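You operate a simulated robot arm through the tools that you are given. There is no shell and no other tool. Be economical: measure what you need, move in short steps, check, and stop when the job is done.

You are at the controls of a simulated two-armed robot. One attempt, no reset.

TASK
Fetch the blue paper roll and stand it on the shelf under the short trials table. Take the tin marked wax and put it on the shelf of the steel bench. Turn the black knob marked pop hold to HOLD. Put the bottle marked soap on the upper deck of the rail trolley away on the shelf marked cleaning. Push the pull-out shelf of far bench shut. Any order will do. Set down upright: blue paper roll, tin marked wax, bottle marked soap. The pull-out shelf of far bench goes toward x +0.0, y +1.0, z +0.0 (a direction in the base frame), to its stop.
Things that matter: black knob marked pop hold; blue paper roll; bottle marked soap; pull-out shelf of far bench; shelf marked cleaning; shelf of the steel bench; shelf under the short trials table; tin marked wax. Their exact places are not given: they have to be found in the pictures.

The check looks at the end state, three seconds after you hand in, the way a careful person would. Anything else that was tipped, shoved, dropped, spilled or broken makes it a failure.

THE ROBOT
Two 7-joint arms with two-finger parallel grippers on one trunk, on a base that drives. Base frame: it is fixed to the floor where the robot stands at the start and does not move with it; the origin is under the middle of the robot, x ahead of it, y to its left, z up. Units: mm, degrees, N and s.
The left shoulder is at the start at [50, 168, 955], the right one opposite. Places, roughly: black knob marked pop hold [-100, 2600, 900]; blue paper roll (8x8x16 cm) [500, 100, 200]; bottle marked soap [-8250, -1500, 1000]; pull-out shelf of far bench [-2300, 2300, 900]; shelf marked cleaning [600, -200, 200]; shelf of the steel bench [100, -1800, 300]; shelf under the short trials table [-100, 2700, 300]. Payload 1.57 kg a hand.
The tool frame of a hand sits at the grasp point between the pads (the TCP): z along the fingers, y along the line on which they close. The tips reach 30 mm beyond it. The gripper opens to 80 mm. The fingers are 17 mm wide and 12 mm thick; the gripper's body (40 by 82 mm) begins 80 mm behind the TCP.
Orientation is that of the tool frame in the base frame, as [roll, pitch, yaw] about the fixed x, y, z axes, in that order (R = Rz(yaw) Ry(pitch) Rx(roll)). With the fingers straight down and closing along the base's y, the tool's x points along the base's -x, its y along +y and its z along -z.

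THE INTERFACE
- The arms move only by the tool jog_arm. It takes "left_increments", "right_increments" or both (then of equal length, played together; a hand with none holds still); each is a list of rows, each a list of 7 numbers: the shift along the tool's x, y, z in mm, then the turn, a rotation vector about the tool's x, y, z in degrees, then the opening, from 0 (shut) to 1 (fully open). In form: [[x, y, z, wx, wy, wz, gripper], ...]. A call has 1 to 8 rows; each row shifts and turns the commanded pose from where the row before left it, along the tool's axes as they then stand. A row lasts 0.2 s, in which the tool goes at most 50 mm and 8.6 degrees; a call with a longer step from one row to the next is refused whole, and so is a gripper value outside its range. Where a pose cannot be reached the arm comes as near as it can. A force on the tool above 40 N (or 10 N above the force at the start of the call, whichever is more), or a blocked arm, ends the call early, and 0.2 s more pass. The fingers move at their own pace (about 45 mm/s each) and stop on an object; they squeeze with about 24 N. The grip force told is the motor's: it shows also when the fingers shut on nothing. Time passes only in rows, and 0.2 s behind the last, so rows that do not move let the fingers close. The reply holds the time, the measured pose of the TCP, the force on the tool along the base axes, the opening and the grip force, in the units named above and with some noise, with the torque about the TCP (base axes, N m) and any sound that the robot's microphone picked up.
- Cameras (640 x 400 px; columns grow to the right, rows downward): "scene" is now at [130.4, -13.2, 1174.2]; the picture's right is [-0.16, -0.99, 0.00], its down [-0.50, 0.08, -0.86] and it looks along [0.85, -0.14, -0.50] (base axes); focal length 214 px, centre (320, 200). "left" rides on the left gripper at [72, 6, -122] in its tool frame; the picture's right is [-0.09, 1.00, 0.00], its down [-0.84, -0.08, -0.54] and it looks along [-0.54, -0.05, 0.84] (tool axes); focal length 238 px, centre (320, 200). "right" rides on the right gripper at [72, -7, -122] in its tool frame; the picture's right is [0.09, 1.00, 0.00], its down [-0.84, 0.08, -0.54] and it looks along [-0.54, 0.05, 0.84] (tool axes); focal length 238 px, centre (320, 200).
- camera(camera): a new picture of that camera. No time passes.
- raise_lower(by): slides the trunk up (or, below 0, down) by that many mm; the arms and the scene camera ride with it, the base frame stays. It gives what a move gives, with no picture.
- base_move(legs): drives the robot by 1 to 6 legs, each [ahead, left, turn to the left] in mm, mm and degrees, along the robot's own axes; the way and the turn of a leg run together, so that a leg with both is an arc; at most 1500 mm and 180 degrees a leg. The arms and the cameras ride along, it lands a little off, and it stops where it bumps. It gives what a move gives.
- turn_head(pan, tilt): turns the head with the scene camera to pan (to the left, within 80 degrees either way) and tilt (down, from -29 to 69), counted from straight ahead of the robot. It gives what a move gives.
- pixel_to_xyz(camera, pixels): there is no depth. For up to 12 entries [column, row, z] of the newest picture of that camera ("zoom" is the newest enlarged one), the place [x, y] in the base frame at which the ray of that pixel passes the height z, good to about 2 mm. No time passes.
- enlarge(camera, box): a new picture of the part [left, top, right, bottom] of that camera's present view, enlarged. No time passes.
- close_job(): hands the job in; it is judged then, once.

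Go step by step. Measure first, check grasps and placings, and put right what went wrong. The budget is 110 turns and 88 pictures, counting those below and the enlarged ones. Unless the task says otherwise, let go and move clear before handing in.

The tools are called as a command line: name --argument value ..., lists and objects as JSON in quotes. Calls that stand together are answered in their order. jog_arm: Moves the arms, as the interface text tells. Its arguments: {"type":"object","properties":{"left_increments":{"type":"array","items":{"type":"array","items":{"type":"number"}}},"right_increments":{"type":"array","items":{"type":"array","items":{"type":"number"}}}},"required":[]} The other tools are called the same way: raise_lower (by) slides the trunk up or down; base_move (legs) drives the base; turn_head (pan, tilt) turns the head that bears the scene camera; camera (camera) takes a picture; pixel_to_xyz (camera, pixels) gives the place at which the rays of pixels pass given heights; enlarge (camera, box) takes an enlarged picture of a part of a camera's view; close_job () hands the job in.

At the start:

```text
time: 0.0
left_eef_pos: [335.0, 93.7, 1160.7]
left_orientation: [-179.9, 0.1, -180.0]
left_ft_force: [-0.9, 1.2, -0.1]
left_moment: [0.01, -0.03, 0.03]
left_gripper_width: 80.0
left_gripper_force: 0.1
right_eef_pos: [341.4, -231.5, 1123.0]
right_orientation: [179.9, 0.1, -180.0]
right_ft_force: [-0.2, -0.3, -0.5]
right_moment: [-0.01, -0.03, -0.01]
right_gripper_width: 79.7
right_gripper_force: 0.1
trunk travel left (down, up): [-123.0, 320.0]
robot x, y, heading: [0.2, 0.4, -0.1]
head pan, tilt: [-9.3, 30.1]
```

scene: 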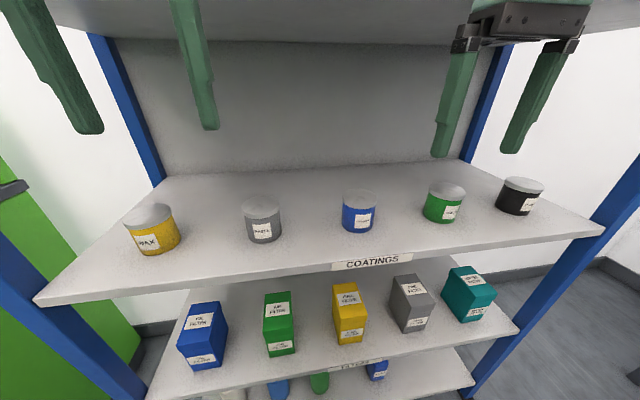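
right: 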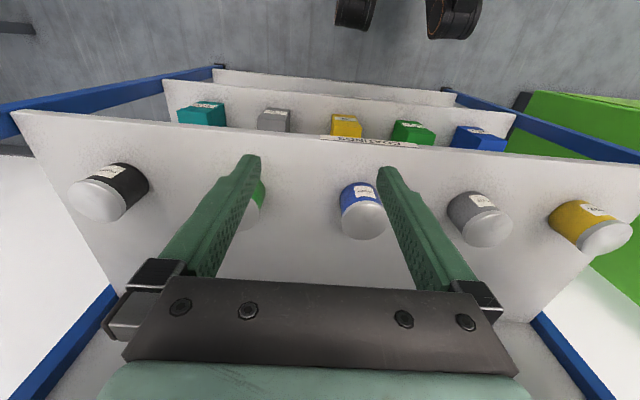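
left: 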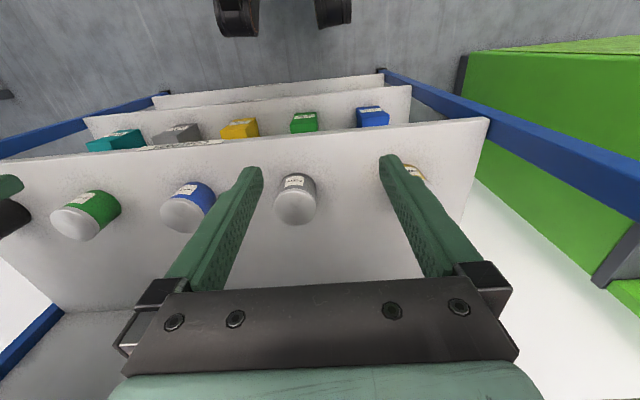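

The yellow WAX tin shows at scene px (152,228) at the left end of the COATINGS shelf. I'll triangulate its height from several views and look down at the lower shelf.

pixel_to_xyz --camera "scene" --pixels '[[148, 212, 900], [148, 212, 800], [262, 205, 900], [262, 205, 800], [360, 198, 900], [360, 198, 800], [35, 302, 900], [35, 302, 800], [603, 232, 900], [603, 232, 800]]'

pixel_to_xyz --camera "right" --pixels '[[606, 237, 900], [606, 237, 800], [487, 226, 900], [487, 226, 800], [363, 220, 900], [363, 220, 800], [12, 112, 900], [12, 112, 800]]'

turn_head --pan 0 --tilt 60

camera --camera "scene"

```text
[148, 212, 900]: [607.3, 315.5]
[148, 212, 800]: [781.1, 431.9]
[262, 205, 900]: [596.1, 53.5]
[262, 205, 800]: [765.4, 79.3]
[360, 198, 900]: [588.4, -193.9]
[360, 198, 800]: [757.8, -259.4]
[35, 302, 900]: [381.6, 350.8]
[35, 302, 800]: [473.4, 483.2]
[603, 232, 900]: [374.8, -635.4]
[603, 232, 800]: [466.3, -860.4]
```

```text
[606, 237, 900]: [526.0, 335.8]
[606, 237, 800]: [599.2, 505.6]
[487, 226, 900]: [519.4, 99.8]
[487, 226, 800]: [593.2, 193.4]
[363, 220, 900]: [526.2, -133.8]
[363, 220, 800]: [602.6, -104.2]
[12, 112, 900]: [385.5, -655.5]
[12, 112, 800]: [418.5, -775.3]
```

```text
time: 0.9
left_eef_pos: [335.1, 93.6, 1160.6]
left_orientation: [-179.8, 0.1, 180.0]
left_ft_force: [0.4, 0.0, -0.1]
left_moment: [-0.02, 0.01, -0.02]
left_gripper_width: 80.2
left_gripper_force: 0.0
right_eef_pos: [341.0, -231.2, 1122.5]
right_orientation: [180.0, 0.1, -179.9]
right_ft_force: [0.1, -0.7, -0.3]
right_moment: [0.03, -0.01, -0.01]
right_gripper_width: 80.1
right_gripper_force: 0.0
trunk travel left (down, up): [-123.0, 320.0]
robot x, y, heading: [1.7, 1.5, -0.1]
head pan, tilt: [0.0, 60.0]
```

```text
84 pictures are left
```

scene: 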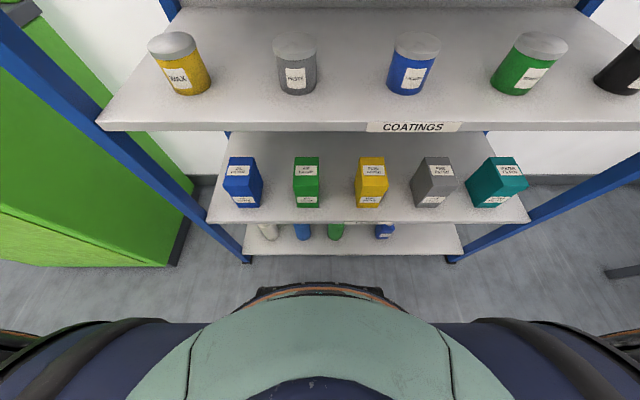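

Triangulation puts the coatings shelf top near z≈885, its front edge near x≈390, and the wax tin around (480, 235). Next I'll look at the bottom shelf and the surroundings.

enlarge --camera "scene" --box '[200, 130, 520, 330]'

pixel_to_xyz --camera "scene" --pixels '[[104, 124, 885], [100, 122, 885], [172, 44, 960], [176, 93, 885], [212, 86, 885], [262, 240, 200], [300, 238, 200], [335, 238, 200], [382, 238, 200], [246, 253, 200], [460, 253, 200]]'

turn_head --pan 75 --tilt 25

camera --camera "scene"

turn_head --pan -75 --tilt 25

camera --camera "scene"

```text
2.00 times, centred on (360, 230) of scene
```

zoom: 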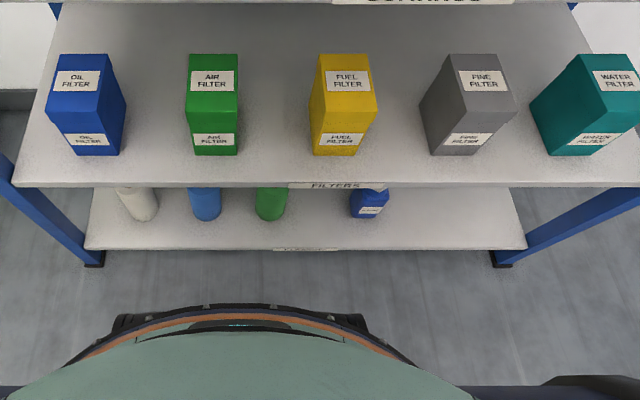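

```text
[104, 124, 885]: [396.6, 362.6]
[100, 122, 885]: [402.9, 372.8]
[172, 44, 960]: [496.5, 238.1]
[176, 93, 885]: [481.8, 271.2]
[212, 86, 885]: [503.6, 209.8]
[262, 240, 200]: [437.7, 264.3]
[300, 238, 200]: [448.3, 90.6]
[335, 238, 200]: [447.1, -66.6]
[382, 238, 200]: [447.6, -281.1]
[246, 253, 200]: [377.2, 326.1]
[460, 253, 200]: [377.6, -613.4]
```

```text
time: 2.4
left_eef_pos: [334.7, 93.6, 1161.8]
left_orientation: [-179.9, 0.1, -179.9]
left_ft_force: [0.1, -0.8, 0.0]
left_moment: [0.01, 0.0, 0.02]
left_gripper_width: 80.2
left_gripper_force: 0.1
right_eef_pos: [340.1, -230.9, 1121.8]
right_orientation: [179.9, 0.0, -180.0]
right_ft_force: [0.1, -0.3, -0.7]
right_moment: [-0.02, 0.02, -0.01]
right_gripper_width: 80.0
right_gripper_force: 0.0
trunk travel left (down, up): [-123.0, 320.0]
robot x, y, heading: [0.3, 0.4, 0.1]
head pan, tilt: [75.0, 25.0]
```

```text
82 pictures are left
```

scene: 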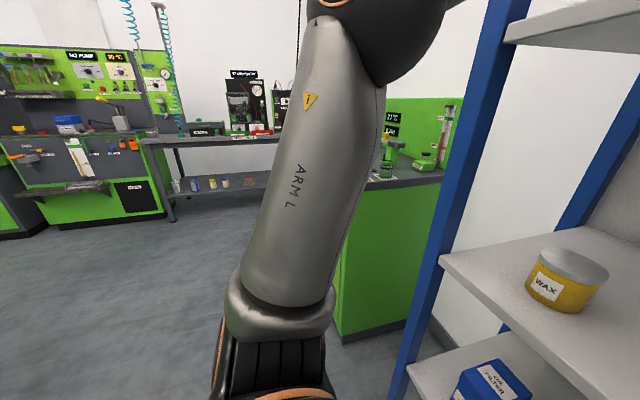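

```text
time: 4.8
left_eef_pos: [335.6, 93.5, 1162.0]
left_orientation: [-180.0, 0.2, 179.9]
left_ft_force: [0.5, 1.3, -0.2]
left_moment: [0.01, 0.01, -0.02]
left_gripper_width: 79.9
left_gripper_force: 0.1
right_eef_pos: [341.3, -229.8, 1122.4]
right_orientation: [179.9, 0.1, 179.9]
right_ft_force: [0.4, 0.2, 0.4]
right_moment: [0.01, -0.03, 0.01]
right_gripper_width: 79.9
right_gripper_force: 0.1
trunk travel left (down, up): [-123.0, 320.0]
robot x, y, heading: [-4.1, 1.8, -0.0]
head pan, tilt: [-75.0, 25.0]
```

```text
81 pictures are left
```

scene: 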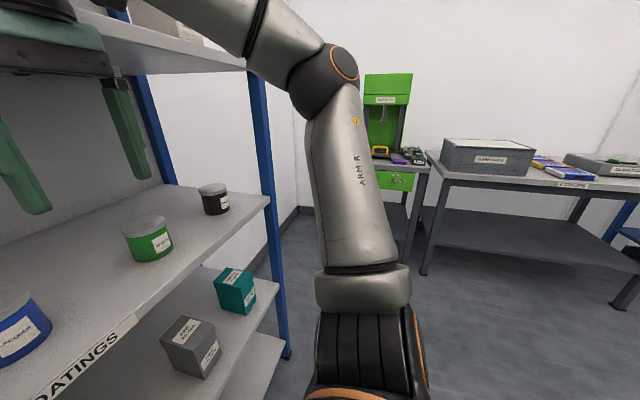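

Both rolls and the wax tin are reachable from here; the blue roll stands on the bottom shelf near y≈90. I'll tilt the left hand 45° forward and measure the wax tin closely.

jog_arm --left_increments '[[0, 0, 0, 0, -8.5, 0, 1], [0, 0, 0, 0, -8.5, 0, 1], [0, 0, 0, 0, -8.5, 0, 1], [0, 0, 0, 0, -8.5, 0, 1], [0, 0, 0, 0, -8.5, 0, 1], [0, 0, 0, 0, -8.5, 0, 1]]'

turn_head --pan 25 --tilt 40

enlarge --camera "scene" --box '[160, 80, 480, 280]'

camera --camera "left"

```text
time: 6.2
left_eef_pos: [344.9, 101.2, 1176.3]
left_orientation: [-173.2, 49.4, -172.5]
left_ft_force: [-0.4, -0.1, 0.4]
left_moment: [0.01, -0.02, 0.0]
left_gripper_width: 79.8
left_gripper_force: 0.0
right_eef_pos: [339.6, -229.4, 1122.0]
right_orientation: [179.9, 0.2, 179.9]
right_ft_force: [0.3, 0.1, -0.2]
right_moment: [-0.01, -0.01, 0.0]
right_gripper_width: 80.0
right_gripper_force: 0.1
trunk travel left (down, up): [-123.0, 320.0]
robot x, y, heading: [-0.3, 4.2, 0.2]
head pan, tilt: [-75.0, 25.0]
```

```text
time: 7.9
left_eef_pos: [336.0, 96.9, 1161.5]
left_orientation: [178.7, 50.8, 178.7]
left_ft_force: [22.5, 75.7, -40.1]
left_moment: [-2.35, -5.88, -12.35]
left_gripper_width: 80.1
left_gripper_force: 0.0
right_eef_pos: [340.7, -230.5, 1122.3]
right_orientation: [179.9, 0.1, 180.0]
right_ft_force: [-0.1, -1.3, 0.0]
right_moment: [0.0, -0.03, 0.02]
right_gripper_width: 80.0
right_gripper_force: 0.0
trunk travel left (down, up): [-123.0, 320.0]
robot x, y, heading: [-3.1, -5.0, -0.4]
head pan, tilt: [25.0, 40.0]
```

```text
2.00 times, centred on (320, 180) of scene
```

zoom: 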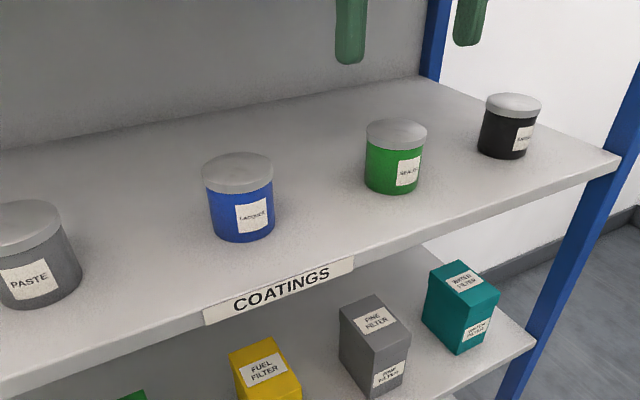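

```text
79 pictures are left
```

left: 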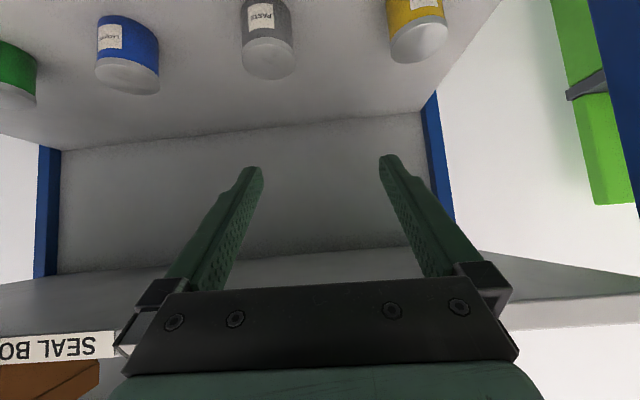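

The left force reading (76 N in y) says that arm is pressing on something. I'll back it off about 60 mm and look again.

jog_arm --left_increments '[[12.5, 0, -15.5, 0, 0, 0, 1], [12.5, 0, -15.5, 0, 0, 0, 1], [12.5, 0, -15.5, 0, 0, 0, 1]]'

camera --camera "scene"

```text
time: 8.2
left_eef_pos: [336.6, 102.9, 1161.0]
left_orientation: [177.4, 50.6, 178.3]
left_ft_force: [5.2, 63.7, -16.3]
left_moment: [-2.1, -2.42, -10.51]
left_gripper_width: 80.0
left_gripper_force: 0.0
right_eef_pos: [341.1, -230.3, 1121.8]
right_orientation: [179.9, 0.1, 180.0]
right_ft_force: [-0.4, -0.6, 0.3]
right_moment: [0.0, 0.02, 0.02]
right_gripper_width: 80.1
right_gripper_force: 0.1
trunk travel left (down, up): [-123.0, 320.0]
robot x, y, heading: [0.7, 1.5, 0.1]
head pan, tilt: [25.0, 40.0]
stopped in row 1 (left hand): the force on the tool passed its limit at 114 N (the readings are from after the stop); the commanded pose is now the measured one
```

```text
78 pictures are left
```

scene: 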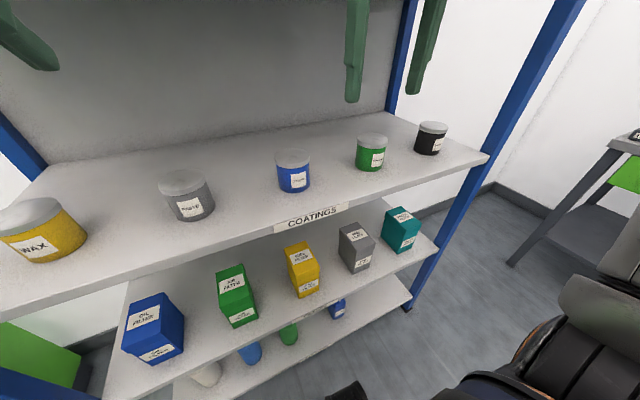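

The view still points right though pan reads 25, so the head is turning into my left wrist. I'll pan the head away again and move the left hand out to the left and down.

turn_head --pan -60 --tilt 30

jog_arm --left_increments '[[0, 35, 0, 0, 0, 0, 1], [0, 35, 0, 0, 0, 0, 1], [0, 35, 0, 0, 0, 0, 1], [0, 35, 0, 0, 0, 0, 1], [23, 0, 19, 0, 0, 0, 1], [23, 0, 19, 0, 0, 0, 1]]'

turn_head --pan 20 --tilt 40

camera --camera "scene"

```text
time: 9.8
left_eef_pos: [339.2, 99.3, 1159.9]
left_orientation: [178.9, 50.2, -180.0]
left_ft_force: [0.1, 0.6, 0.3]
left_moment: [-0.02, -0.02, -0.03]
left_gripper_width: 80.1
left_gripper_force: 0.1
right_eef_pos: [340.4, -231.4, 1122.4]
right_orientation: [180.0, 0.1, 179.9]
right_ft_force: [0.1, 0.4, -0.5]
right_moment: [-0.02, 0.0, -0.01]
right_gripper_width: 79.9
right_gripper_force: 0.0
trunk travel left (down, up): [-123.0, 320.0]
robot x, y, heading: [0.9, -1.2, -0.0]
head pan, tilt: [-60.0, 30.0]
```

```text
time: 11.2
left_eef_pos: [334.2, 238.8, 1103.2]
left_orientation: [178.5, 50.7, 178.9]
left_ft_force: [0.3, -0.4, 0.1]
left_moment: [0.02, 0.0, -0.05]
left_gripper_width: 79.9
left_gripper_force: 0.1
right_eef_pos: [340.9, -231.2, 1121.1]
right_orientation: [179.9, 0.1, -179.9]
right_ft_force: [-0.4, -1.4, 0.1]
right_moment: [0.0, 0.0, 0.03]
right_gripper_width: 79.9
right_gripper_force: 0.0
trunk travel left (down, up): [-123.0, 320.0]
robot x, y, heading: [1.7, -0.3, 0.4]
head pan, tilt: [-60.0, 30.0]
```

```text
time: 12.7
left_eef_pos: [334.8, 237.9, 1104.0]
left_orientation: [178.5, 50.8, 179.0]
left_ft_force: [0.1, 0.5, 0.0]
left_moment: [0.04, -0.01, 0.02]
left_gripper_width: 79.8
left_gripper_force: 0.0
right_eef_pos: [340.3, -231.0, 1122.6]
right_orientation: [179.9, 0.2, -180.0]
right_ft_force: [0.2, 0.0, -1.1]
right_moment: [0.01, 0.04, 0.0]
right_gripper_width: 79.9
right_gripper_force: 0.1
trunk travel left (down, up): [-123.0, 320.0]
robot x, y, heading: [1.2, 0.8, 0.2]
head pan, tilt: [20.0, 40.0]
```

```text
77 pictures are left
```

scene: 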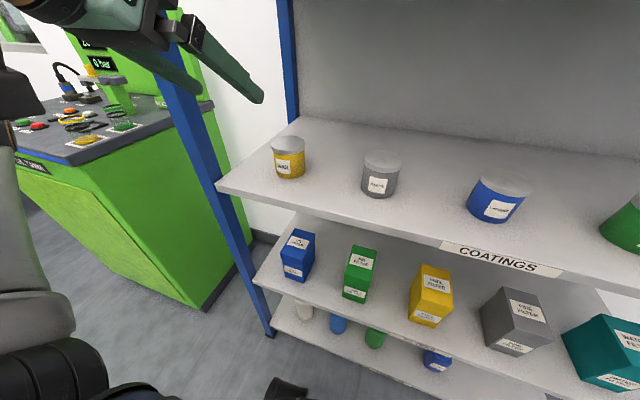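

The head is free again and the left hand is above and left. I'll zoom on the wax tin and shelf corner.

enlarge --camera "scene" --box '[208, 100, 368, 200]'

camera --camera "left"

```text
4.00 times, centred on (288, 150) of scene
```

zoom: 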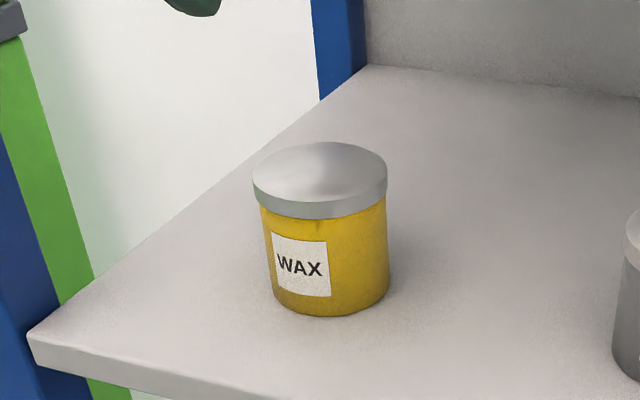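

```text
75 pictures are left
```

left: 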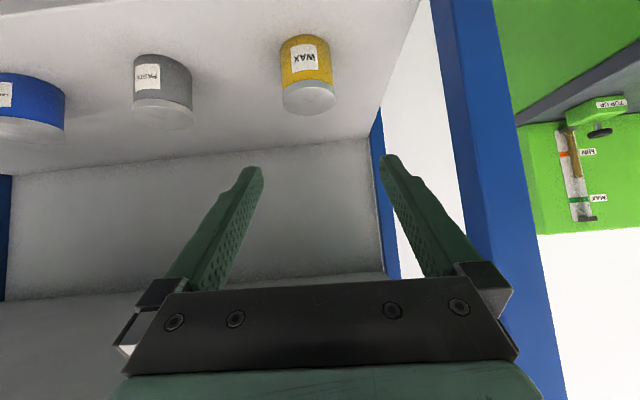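

pixel_to_xyz --camera "zoom" --pixels '[[319, 175, 965], [253, 178, 965], [387, 178, 965], [319, 175, 975], [253, 178, 975], [387, 178, 975], [325, 316, 885], [325, 316, 895], [28, 332, 885], [28, 332, 895]]'

pixel_to_xyz --camera "left" --pixels '[[309, 98, 965], [309, 98, 975], [309, 98, 955], [283, 98, 965], [335, 98, 965], [307, 38, 885], [307, 38, 895], [371, 0, 885], [380, 136, 885]]'

```text
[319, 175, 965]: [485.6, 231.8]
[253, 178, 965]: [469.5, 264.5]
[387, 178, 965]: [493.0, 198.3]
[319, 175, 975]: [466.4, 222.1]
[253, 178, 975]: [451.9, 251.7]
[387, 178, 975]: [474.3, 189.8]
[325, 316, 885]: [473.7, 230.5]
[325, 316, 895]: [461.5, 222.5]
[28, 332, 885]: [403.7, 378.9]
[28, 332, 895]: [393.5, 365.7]
```

```text
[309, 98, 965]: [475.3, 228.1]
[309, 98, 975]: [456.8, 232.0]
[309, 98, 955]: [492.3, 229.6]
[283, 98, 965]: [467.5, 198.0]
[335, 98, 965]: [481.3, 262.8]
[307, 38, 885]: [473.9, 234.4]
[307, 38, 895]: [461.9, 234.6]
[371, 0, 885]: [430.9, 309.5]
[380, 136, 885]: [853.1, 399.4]
```

The tin is ~68 mm across, centred near (499, 234), with its top at ~955. I'm approaching along the tool axis and will check before closing.

jog_arm --left_increments '[[11, -1, 45, 0, 0, 0, 1], [11, -1, 45, 0, 0, 0, 1], [11, -1, 45, 0, 0, 0, 1], [0, 0, 0, 0, 0, 0, 1]]'

camera --camera "left"

camera --camera "scene"

```text
time: 13.7
left_eef_pos: [420.0, 233.4, 993.3]
left_orientation: [178.5, 50.8, 179.0]
left_ft_force: [0.4, 0.2, 0.0]
left_moment: [-0.04, 0.05, 0.0]
left_gripper_width: 80.1
left_gripper_force: 0.0
right_eef_pos: [339.3, -231.4, 1121.1]
right_orientation: [180.0, 0.0, 180.0]
right_ft_force: [-0.3, -0.5, 0.4]
right_moment: [-0.03, 0.03, 0.01]
right_gripper_width: 80.3
right_gripper_force: 0.1
trunk travel left (down, up): [-123.0, 320.0]
robot x, y, heading: [-0.8, -1.6, 0.1]
head pan, tilt: [20.0, 40.0]
```

```text
74 pictures are left
```

left: 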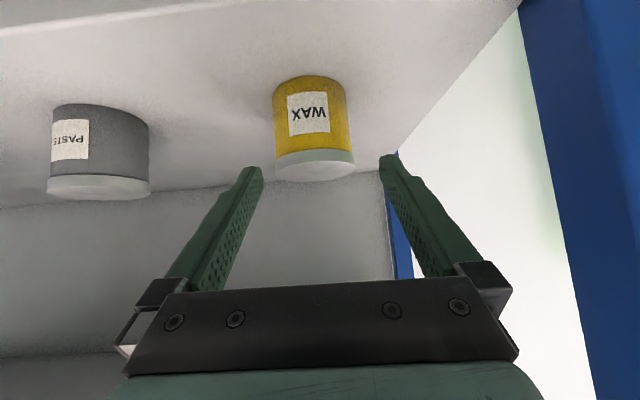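

```text
73 pictures are left
```

scene: 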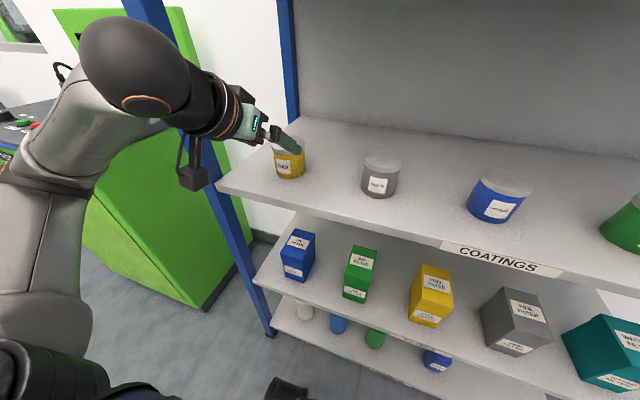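

pixel_to_xyz --camera "left" --pixels '[[315, 166, 955], [275, 160, 950], [354, 157, 950], [315, 166, 960], [309, 78, 890]]'

```text
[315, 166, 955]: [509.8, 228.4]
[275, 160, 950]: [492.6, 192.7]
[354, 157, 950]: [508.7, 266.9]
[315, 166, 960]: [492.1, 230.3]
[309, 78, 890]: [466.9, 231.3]
```

Tin centre ≈ (500, 230), so I'll advance 103 mm along the tool axis with a slight right shift, then close.

jog_arm --left_increments '[[0, -2, 26, 0, 0, 0, 1], [0, 0, 26, 0, 0, 0, 1], [0, 0, 26, 0, 0, 0, 1], [0, 0, 25, 0, 0, 0, 1], [0, 0, 0, 0, 0, 0, 0], [0, 0, 0, 0, 0, 0, 0], [0, 0, 0, 0, 0, 0, 0]]'

camera --camera "left"

```text
time: 15.3
left_eef_pos: [502.4, 239.0, 927.3]
left_orientation: [178.4, 50.7, 179.1]
left_ft_force: [1.0, 0.4, 0.6]
left_moment: [-0.05, -0.05, 0.01]
left_gripper_width: 66.8
left_gripper_force: 24.0
right_eef_pos: [340.8, -230.6, 1122.0]
right_orientation: [179.9, 0.2, 180.0]
right_ft_force: [0.1, 0.2, 0.5]
right_moment: [-0.03, 0.01, 0.0]
right_gripper_width: 80.2
right_gripper_force: 0.1
trunk travel left (down, up): [-123.0, 320.0]
robot x, y, heading: [2.1, 1.0, -0.2]
head pan, tilt: [20.0, 40.0]
```

```text
72 pictures are left
```

left: 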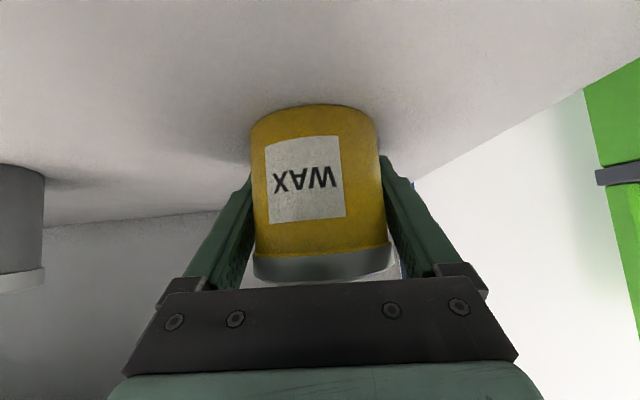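

The grip holds at 66.8 mm with 24 N. I'll lift, back out, then drive back to view the bottom shelf.

jog_arm --left_increments '[[-15, 0, -12, 0, 0, 0, 0], [-15, 0, -12, 0, 0, 0, 0], [-15, 0, -12, 0, 0, 0, 0], [19, 0, -23, 0, 0, 0, 0], [19, 0, -23, 0, 0, 0, 0], [19, 0, -23, 0, 0, 0, 0], [19, 0, -23, 0, 0, 0, 0], [19, 0, -23, 0, 0, 0, 0]]'

base_move --legs '[[-500, 0, 0]]'

turn_head --pan 0 --tilt 40

camera --camera "scene"

```text
time: 17.1
left_eef_pos: [353.1, 237.6, 987.7]
left_orientation: [178.5, 50.6, 179.0]
left_ft_force: [0.6, -0.3, -1.4]
left_moment: [0.0, -0.05, -0.02]
left_gripper_width: 66.5
left_gripper_force: 24.1
left hand out of reach, approached as far as the arm can: row 8
right_eef_pos: [339.7, -230.5, 1122.1]
right_orientation: [179.8, 0.0, -179.9]
right_ft_force: [-0.2, 0.0, 0.1]
right_moment: [-0.02, -0.01, -0.02]
right_gripper_width: 79.8
right_gripper_force: 0.1
trunk travel left (down, up): [-123.0, 320.0]
robot x, y, heading: [-0.2, 1.1, -0.0]
head pan, tilt: [20.0, 40.0]
```

```text
time: 20.1
left_eef_pos: [-155.1, 236.6, 987.5]
left_orientation: [178.5, 50.6, 178.6]
left_ft_force: [-0.7, -0.7, -2.7]
left_moment: [-0.01, -0.03, 0.0]
left_gripper_width: 66.8
left_gripper_force: 24.1
right_eef_pos: [-170.9, -231.2, 1121.4]
right_orientation: [179.9, 0.0, 179.7]
right_ft_force: [0.1, 0.5, -0.6]
right_moment: [-0.03, -0.01, -0.01]
right_gripper_width: 80.0
right_gripper_force: 0.1
trunk travel left (down, up): [-123.0, 320.0]
robot x, y, heading: [-511.6, 3.0, -0.5]
head pan, tilt: [20.0, 40.0]
```

```text
time: 20.9
left_eef_pos: [-155.0, 237.2, 987.3]
left_orientation: [178.4, 50.5, 178.7]
left_ft_force: [0.9, 0.1, -2.0]
left_moment: [0.01, -0.05, 0.01]
left_gripper_width: 66.5
left_gripper_force: 24.0
right_eef_pos: [-171.2, -232.7, 1122.0]
right_orientation: [179.8, 0.0, 179.6]
right_ft_force: [0.2, 0.2, -0.5]
right_moment: [-0.02, 0.0, -0.01]
right_gripper_width: 80.3
right_gripper_force: 0.1
trunk travel left (down, up): [-123.0, 320.0]
robot x, y, heading: [-510.5, -1.2, -0.4]
head pan, tilt: [0.0, 40.0]
```

```text
71 pictures are left
```

scene: 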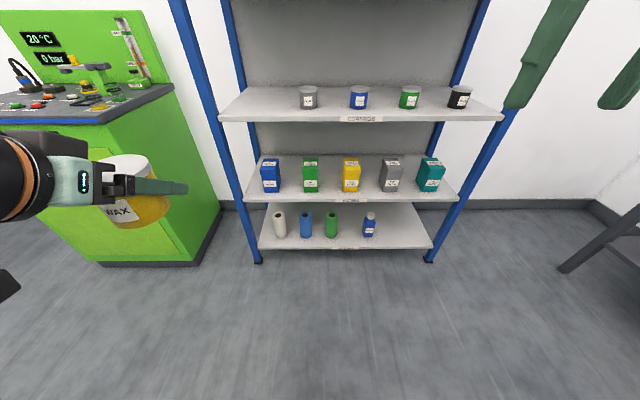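

The bottom shelf holds white, blue and green rolls and one blue bottle. I'll zoom in to read the labels and measure.

enlarge --camera "scene" --box '[240, 180, 448, 310]'

pixel_to_xyz --camera "scene" --pixels '[[259, 248, 150], [259, 248, 200], [433, 248, 150], [433, 248, 200], [306, 238, 150], [306, 238, 200], [306, 215, 310], [306, 215, 360], [456, 202, 500], [456, 202, 550], [369, 236, 150], [369, 236, 200]]'

camera --camera "left"

```text
3.08 times, centred on (344, 245) of scene
```

zoom: 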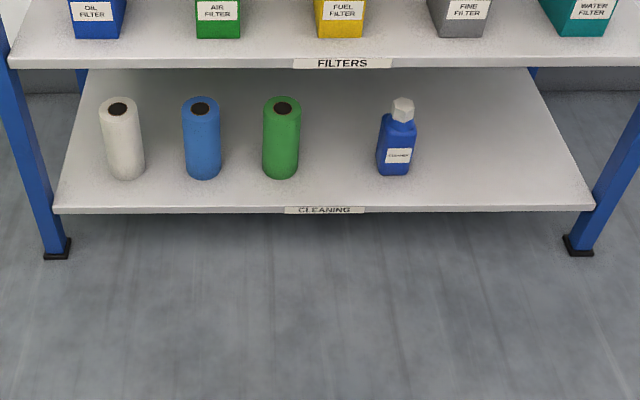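

```text
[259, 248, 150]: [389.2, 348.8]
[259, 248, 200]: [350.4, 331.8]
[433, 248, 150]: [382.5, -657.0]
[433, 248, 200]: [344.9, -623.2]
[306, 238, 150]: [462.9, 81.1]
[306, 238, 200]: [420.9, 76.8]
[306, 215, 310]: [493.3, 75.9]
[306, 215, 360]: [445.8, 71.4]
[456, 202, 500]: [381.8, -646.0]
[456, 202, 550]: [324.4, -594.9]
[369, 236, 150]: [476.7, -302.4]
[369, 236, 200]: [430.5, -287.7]
```

```text
69 pictures are left
```

left: 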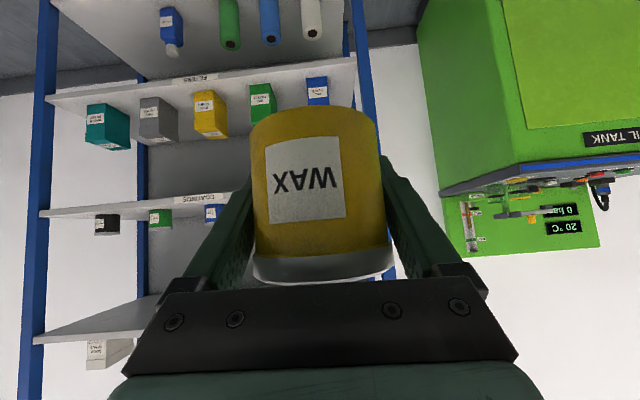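

The bottom shelf reads CLEANING (z≈140, front edge x≈390), with the blue roll near (508, 82). I'll deliver the wax first, so I'm turning right to look for the steel bench.

base_move --legs '[[0, 0, -90]]'

turn_head --pan 0 --tilt 25

camera --camera "scene"

turn_head --pan -70 --tilt 25

camera --camera "scene"

```text
time: 25.1
left_eef_pos: [-271.1, -350.9, 986.7]
left_orientation: [178.5, 50.6, 89.2]
left_ft_force: [0.5, -0.4, -2.3]
left_moment: [-0.07, 0.0, 0.04]
left_gripper_width: 66.3
left_gripper_force: 24.2
right_eef_pos: [-738.3, -340.1, 1121.4]
right_orientation: [179.8, 0.1, 90.4]
right_ft_force: [0.3, -1.2, -0.4]
right_moment: [0.0, -0.01, -0.01]
right_gripper_width: 79.9
right_gripper_force: 0.1
trunk travel left (down, up): [-123.0, 320.0]
robot x, y, heading: [-510.8, -0.4, -89.8]
head pan, tilt: [0.0, 40.0]
```

```text
time: 25.9
left_eef_pos: [-269.9, -350.8, 988.0]
left_orientation: [178.5, 50.6, 89.3]
left_ft_force: [-0.7, -0.2, -1.7]
left_moment: [-0.05, 0.0, 0.0]
left_gripper_width: 66.1
left_gripper_force: 24.0
right_eef_pos: [-738.4, -339.6, 1121.8]
right_orientation: [179.9, 0.0, 90.3]
right_ft_force: [0.6, 1.2, 0.2]
right_moment: [-0.03, -0.03, 0.02]
right_gripper_width: 80.1
right_gripper_force: 0.0
trunk travel left (down, up): [-123.0, 320.0]
robot x, y, heading: [-506.5, 0.7, -89.8]
head pan, tilt: [0.0, 25.0]
```

```text
68 pictures are left
```

scene: 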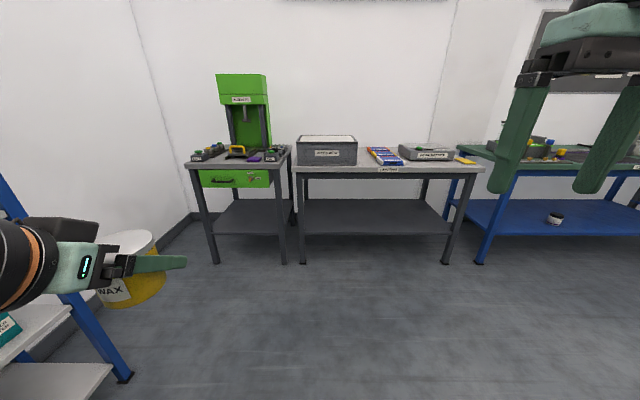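

```text
time: 27.3
left_eef_pos: [-270.7, -350.5, 986.7]
left_orientation: [178.4, 50.6, 89.3]
left_ft_force: [0.5, -0.3, -1.5]
left_moment: [-0.02, 0.04, -0.01]
left_gripper_width: 66.6
left_gripper_force: 24.0
right_eef_pos: [-738.4, -339.4, 1122.0]
right_orientation: [179.9, 0.0, 90.3]
right_ft_force: [-0.7, -0.5, -0.4]
right_moment: [0.01, -0.02, 0.0]
right_gripper_width: 80.0
right_gripper_force: 0.0
trunk travel left (down, up): [-123.0, 320.0]
robot x, y, heading: [-509.9, 1.3, -89.6]
head pan, tilt: [-70.0, 25.0]
```

```text
67 pictures are left
```

scene: 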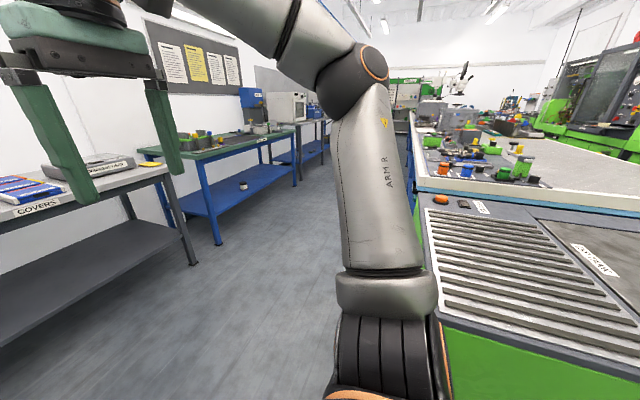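

Ahead are a small press table (legs at px 215,263 and 283,263) and a longer table. I'll measure which one matches [100, -1800].

turn_head --pan 20 --tilt 25

camera --camera "scene"

enlarge --camera "scene" --box '[270, 80, 510, 280]'

```text
time: 29.0
left_eef_pos: [-271.1, -351.7, 987.3]
left_orientation: [178.5, 50.6, 89.3]
left_ft_force: [-1.2, 0.4, -1.5]
left_moment: [-0.04, 0.02, 0.0]
left_gripper_width: 66.4
left_gripper_force: 24.1
right_eef_pos: [-738.4, -341.2, 1121.0]
right_orientation: [180.0, 0.2, 90.3]
right_ft_force: [0.0, 0.1, 0.3]
right_moment: [-0.01, 0.0, 0.01]
right_gripper_width: 80.1
right_gripper_force: 0.0
trunk travel left (down, up): [-123.0, 320.0]
robot x, y, heading: [-513.7, -0.4, -89.5]
head pan, tilt: [20.0, 25.0]
```

```text
66 pictures are left
```

scene: 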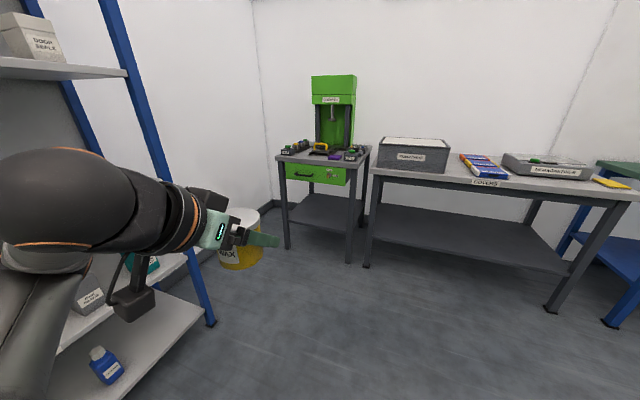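

```text
2.00 times, centred on (390, 180) of scene
```

zoom: 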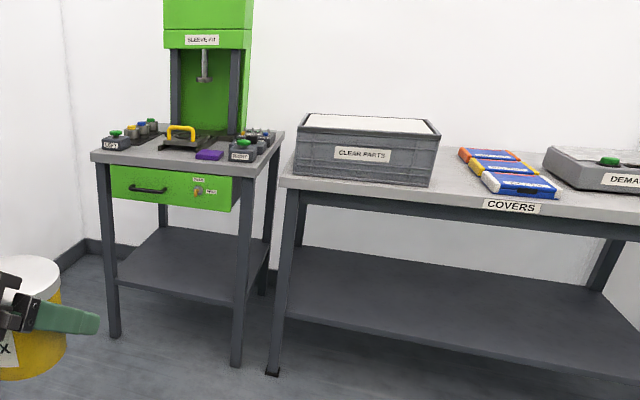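

pixel_to_xyz --camera "scene" --pixels '[[288, 248, 0], [348, 263, 0], [366, 267, 0], [550, 312, 0], [276, 158, 850], [350, 165, 850], [371, 176, 850], [639, 196, 850], [281, 158, 800], [348, 234, 250], [290, 220, 250], [600, 192, 800]]'

```text
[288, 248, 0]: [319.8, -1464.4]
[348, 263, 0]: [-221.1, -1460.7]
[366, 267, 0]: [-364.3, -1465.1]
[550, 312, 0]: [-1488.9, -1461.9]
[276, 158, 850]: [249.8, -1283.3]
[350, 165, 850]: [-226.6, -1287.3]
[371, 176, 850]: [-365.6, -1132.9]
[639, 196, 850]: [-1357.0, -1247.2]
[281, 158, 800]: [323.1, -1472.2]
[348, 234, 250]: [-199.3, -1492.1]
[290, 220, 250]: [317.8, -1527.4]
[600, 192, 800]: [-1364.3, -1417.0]
```

The press table (legs x −221…320, front y≈−1460) is the steel bench. I'll drive in front of it and lower the trunk.

base_move --legs '[[950, 370, -0.4]]'

raise_lower --by -123

turn_head --pan 10 --tilt 50

camera --camera "scene"

camera --camera "right"

```text
time: 34.3
left_eef_pos: [123.5, -1298.9, 987.0]
left_orientation: [178.5, 50.7, 89.5]
left_ft_force: [-0.2, 0.7, -2.1]
left_moment: [-0.06, 0.0, -0.03]
left_gripper_width: 66.8
left_gripper_force: 23.8
right_eef_pos: [-344.2, -1289.6, 1123.2]
right_orientation: [179.9, 0.0, 90.6]
right_ft_force: [0.2, 0.6, 0.8]
right_moment: [0.01, -0.03, -0.01]
right_gripper_width: 80.0
right_gripper_force: 0.1
trunk travel left (down, up): [-123.0, 320.0]
robot x, y, heading: [-114.8, -949.5, -89.6]
head pan, tilt: [20.0, 25.0]
```

```text
time: 35.8
left_eef_pos: [123.7, -1298.9, 864.0]
left_orientation: [178.6, 50.7, 89.6]
left_ft_force: [0.1, 0.6, -1.6]
left_moment: [0.01, 0.0, 0.0]
left_gripper_width: 66.6
left_gripper_force: 24.7
right_eef_pos: [-343.2, -1290.3, 999.3]
right_orientation: [179.9, 0.1, 90.6]
right_ft_force: [0.1, -0.9, 0.2]
right_moment: [0.01, 0.0, 0.04]
right_gripper_width: 79.8
right_gripper_force: 0.0
trunk travel left (down, up): [0.0, 443.0]
robot x, y, heading: [-117.8, -945.2, -89.6]
head pan, tilt: [20.0, 25.0]
```

```text
time: 36.7
left_eef_pos: [124.2, -1298.4, 863.3]
left_orientation: [178.5, 50.6, 89.6]
left_ft_force: [0.0, -0.2, -2.1]
left_moment: [-0.03, -0.01, -0.01]
left_gripper_width: 66.6
left_gripper_force: 24.0
right_eef_pos: [-344.8, -1290.2, 999.0]
right_orientation: [179.9, 0.1, 90.6]
right_ft_force: [-0.5, -1.1, -1.0]
right_moment: [0.01, 0.02, -0.01]
right_gripper_width: 79.9
right_gripper_force: 0.2
trunk travel left (down, up): [0.0, 443.0]
robot x, y, heading: [-117.6, -947.5, -89.7]
head pan, tilt: [10.0, 50.0]
```

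```text
64 pictures are left
```

scene: 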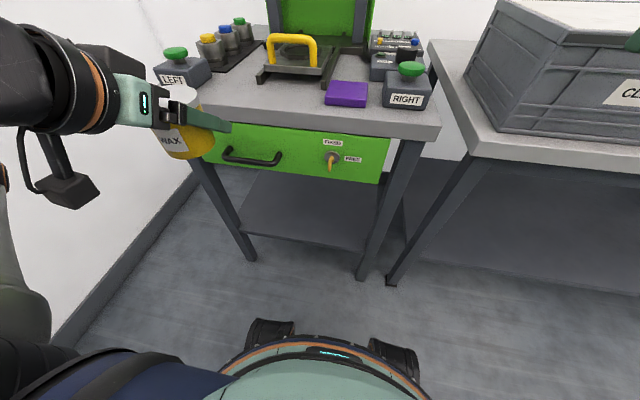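

```text
63 pictures are left
```

right: 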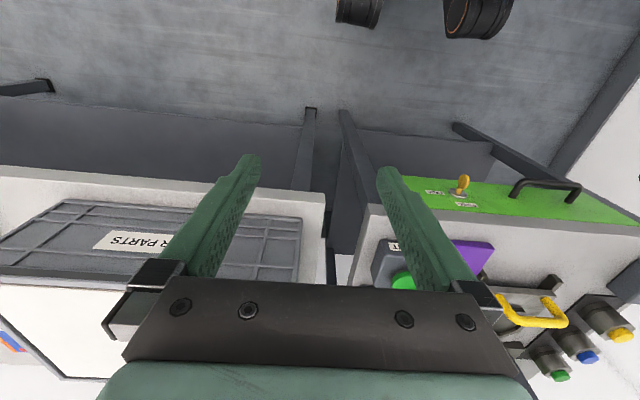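

There's clear floor ahead of the bench. I'll lower the tin straight down in front of it and check reach.

jog_arm --left_increments '[[38, 0, 31, 0, 0, 0, 0], [38, 0, 31, 0, 0, 0, 0], [38, 0, 31, 0, 0, 0, 0], [38, 0, 31, 0, 0, 0, 0], [38, 0, 31, 0, 0, 0, 0], [38, 0, 31, 0, 0, 0, 0], [38, 0, 31, 0, 0, 0, 0], [38, 0, 31, 0, 0, 0, 0]]'

camera --camera "scene"

```text
time: 37.6
left_eef_pos: [133.1, -1369.7, 741.2]
left_orientation: [178.3, 51.6, 89.5]
left_ft_force: [3.9, 14.4, 4.6]
left_moment: [0.19, 0.18, -0.53]
left_gripper_width: 66.5
left_gripper_force: 24.0
left hand out of reach, approached as far as the arm can: row 1, 2, 3, 4
right_eef_pos: [-343.3, -1289.7, 999.0]
right_orientation: [179.8, 0.0, 90.7]
right_ft_force: [0.2, -0.7, -0.2]
right_moment: [-0.02, 0.05, 0.01]
right_gripper_width: 80.3
right_gripper_force: 0.1
trunk travel left (down, up): [0.0, 443.0]
robot x, y, heading: [-117.7, -946.5, -88.9]
head pan, tilt: [10.0, 50.0]
stopped in row 4 (left hand): the force on the tool passed its limit at 69 N (the readings are from after the stop); the commanded pose is now the measured one
```

```text
62 pictures are left
```

scene: 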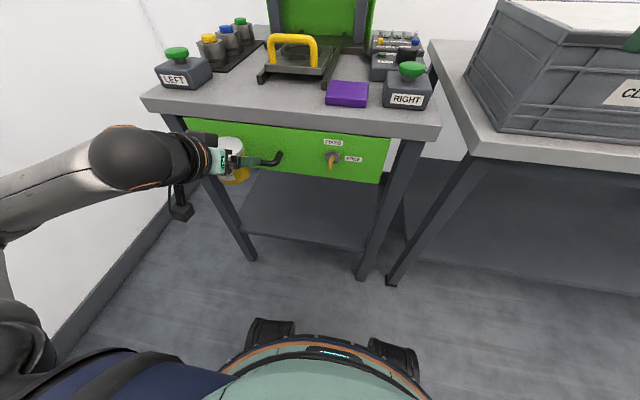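

The arm couldn't fold that close and slid forward into the drawer front (14 N). I'll back the base off 300 mm before lowering.

base_move --legs '[[-300, 0, 0]]'

jog_arm --left_increments '[[38, 0, 31, 0, 0, 0, 0], [38, 0, 31, 0, 0, 0, 0], [38, 0, 31, 0, 0, 0, 0], [38, 0, 31, 0, 0, 0, 0], [38, 0, 31, 0, 0, 0, 0], [38, 0, 31, 0, 0, 0, 0], [38, 0, 31, 0, 0, 0, 0], [38, 0, 31, 0, 0, 0, 0]]'

camera --camera "scene"

```text
time: 39.7
left_eef_pos: [128.7, -1073.9, 740.3]
left_orientation: [178.6, 51.7, 89.5]
left_ft_force: [-0.6, -0.3, -2.6]
left_moment: [-0.01, -0.01, 0.01]
left_gripper_width: 66.5
left_gripper_force: 24.0
right_eef_pos: [-347.2, -993.3, 998.5]
right_orientation: [179.9, 0.0, 90.5]
right_ft_force: [-0.6, 0.6, -0.9]
right_moment: [0.03, -0.01, 0.01]
right_gripper_width: 79.9
right_gripper_force: 0.0
trunk travel left (down, up): [0.0, 443.0]
robot x, y, heading: [-120.3, -647.0, -89.5]
head pan, tilt: [10.0, 50.0]
```

```text
time: 41.5
left_eef_pos: [134.4, -1083.1, 347.9]
left_orientation: [178.3, 51.6, 89.5]
left_ft_force: [-0.2, -0.1, -1.2]
left_moment: [0.0, 0.01, 0.0]
left_gripper_width: 66.2
left_gripper_force: 23.5
left hand out of reach, approached as far as the arm can: row 1
right_eef_pos: [-347.6, -993.2, 998.6]
right_orientation: [179.8, 0.0, 90.5]
right_ft_force: [-0.6, -0.6, 0.0]
right_moment: [-0.01, 0.02, 0.0]
right_gripper_width: 79.8
right_gripper_force: 0.0
trunk travel left (down, up): [0.0, 443.0]
robot x, y, heading: [-116.4, -651.9, -89.4]
head pan, tilt: [10.0, 50.0]
```

```text
61 pictures are left
```

scene: 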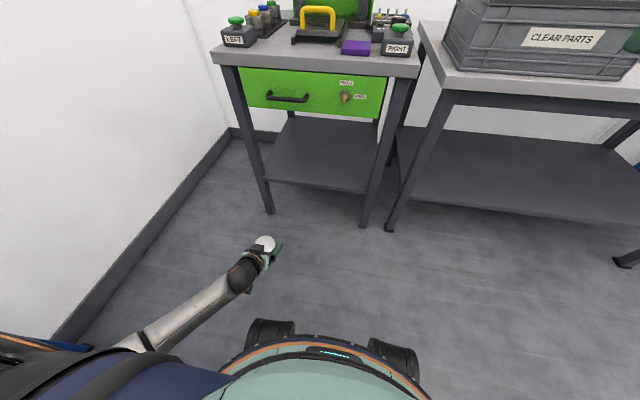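

The low pose works (z≈348, 433 mm ahead). Now I'll find the shelf height from this view.

pixel_to_xyz --camera "scene" --pixels '[[270, 183, 200], [270, 183, 250], [270, 183, 300], [368, 192, 200], [368, 192, 250], [368, 192, 300], [270, 213, 0], [364, 228, 0], [215, 64, 830], [418, 78, 830], [285, 116, 250]]'

enlarge --camera "scene" --box '[210, 90, 430, 240]'

camera --camera "left"

```text
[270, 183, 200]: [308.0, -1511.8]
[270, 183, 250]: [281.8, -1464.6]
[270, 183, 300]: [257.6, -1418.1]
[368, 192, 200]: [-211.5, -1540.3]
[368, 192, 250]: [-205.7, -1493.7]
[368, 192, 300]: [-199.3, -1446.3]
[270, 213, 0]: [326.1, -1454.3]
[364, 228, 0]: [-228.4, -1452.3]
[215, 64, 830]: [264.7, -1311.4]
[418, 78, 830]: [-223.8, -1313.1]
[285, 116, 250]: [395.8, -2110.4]
```

```text
2.67 times, centred on (320, 165) of scene
```

zoom: 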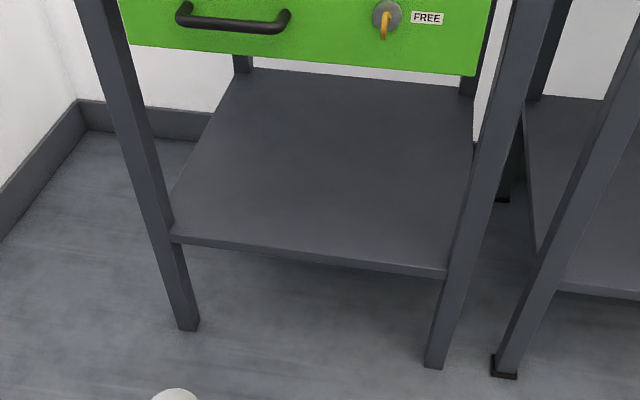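

```text
59 pictures are left
```

left: 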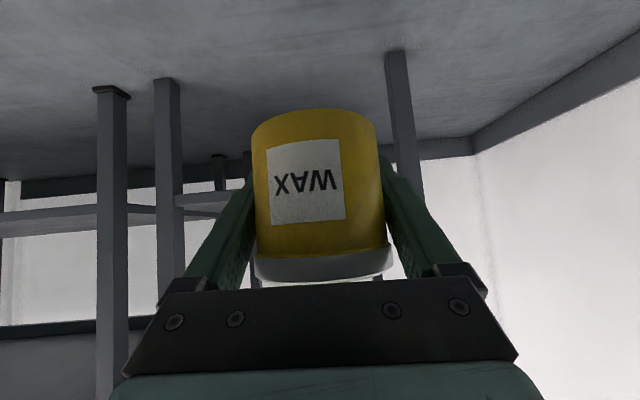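

The shelf top is around z≈230–260, with its front at y≈−1465. I'll drive in at this height, then look.

base_move --legs '[[375, 0, 0]]'

camera --camera "scene"

camera --camera "left"

```text
time: 43.9
left_eef_pos: [141.3, -1459.5, 348.5]
left_orientation: [178.6, 51.7, 89.6]
left_ft_force: [-0.3, 0.0, -1.8]
left_moment: [-0.04, 0.01, 0.0]
left_gripper_width: 66.3
left_gripper_force: 23.9
right_eef_pos: [-342.7, -1370.4, 997.4]
right_orientation: [180.0, 0.0, 90.7]
right_ft_force: [-0.2, 0.6, 0.5]
right_moment: [0.02, 0.0, 0.01]
right_gripper_width: 79.9
right_gripper_force: 0.1
trunk travel left (down, up): [0.0, 443.0]
robot x, y, heading: [-117.2, -1029.0, -89.1]
head pan, tilt: [10.0, 50.0]
```

```text
58 pictures are left
```

scene: 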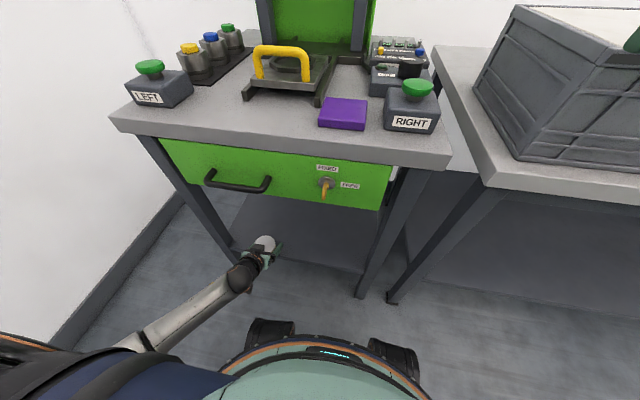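

```text
57 pictures are left
```

left: 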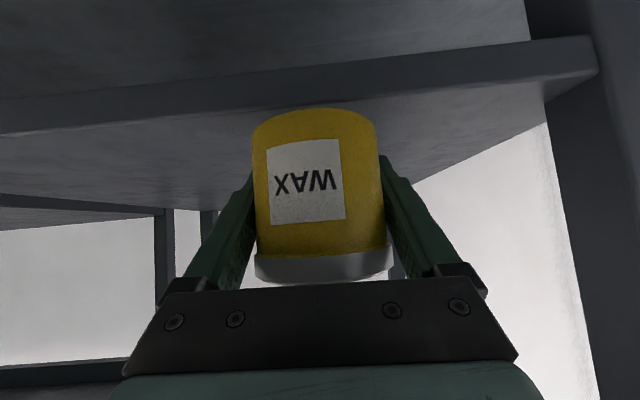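

pixel_to_xyz --camera "left" --pixels '[[545, 80, 220], [545, 80, 240], [545, 80, 260], [30, 132, 220], [30, 132, 240], [30, 132, 260], [415, 98, 240], [415, 182, 240]]'

pixel_to_xyz --camera "scene" --pixels '[[234, 246, 240], [234, 246, 260], [358, 270, 240], [358, 270, 260]]'

```text
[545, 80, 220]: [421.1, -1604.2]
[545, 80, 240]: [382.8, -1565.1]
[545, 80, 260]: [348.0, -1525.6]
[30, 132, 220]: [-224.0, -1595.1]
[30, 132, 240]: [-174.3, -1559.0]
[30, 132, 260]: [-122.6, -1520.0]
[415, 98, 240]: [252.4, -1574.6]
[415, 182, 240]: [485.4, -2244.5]
```

```text
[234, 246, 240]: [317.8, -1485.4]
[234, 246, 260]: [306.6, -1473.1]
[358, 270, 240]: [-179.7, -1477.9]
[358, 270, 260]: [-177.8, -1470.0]
```

Both views agree on shelf z≈285 and front y≈−1460. I'll raise 10 mm and move in 105 mm.

jog_arm --left_increments '[[-7.8, 0, -6.2, 0, 0, 0, 0], [-21.7, 0, 27.5, 0, 0, 0, 0], [-21.7, 0, 27.5, 0, 0, 0, 0], [-21.7, 0, 27.5, 0, 0, 0, 0], [0, 0, 0, 0, 0, 0, 0]]'

camera --camera "left"

```text
time: 45.1
left_eef_pos: [139.9, -1565.0, 357.7]
left_orientation: [178.6, 51.6, 89.7]
left_ft_force: [0.2, -0.1, -1.9]
left_moment: [-0.05, -0.02, -0.02]
left_gripper_width: 66.2
left_gripper_force: 24.1
right_eef_pos: [-342.6, -1371.0, 999.0]
right_orientation: [179.9, -0.1, 90.8]
right_ft_force: [-0.8, -0.7, 0.2]
right_moment: [-0.01, 0.02, -0.02]
right_gripper_width: 79.8
right_gripper_force: 0.1
trunk travel left (down, up): [0.0, 443.0]
robot x, y, heading: [-119.9, -1026.5, -88.8]
head pan, tilt: [10.0, 50.0]
```

```text
56 pictures are left
```

left: 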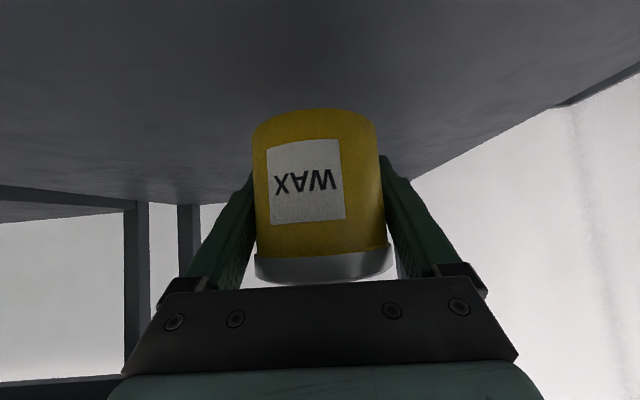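

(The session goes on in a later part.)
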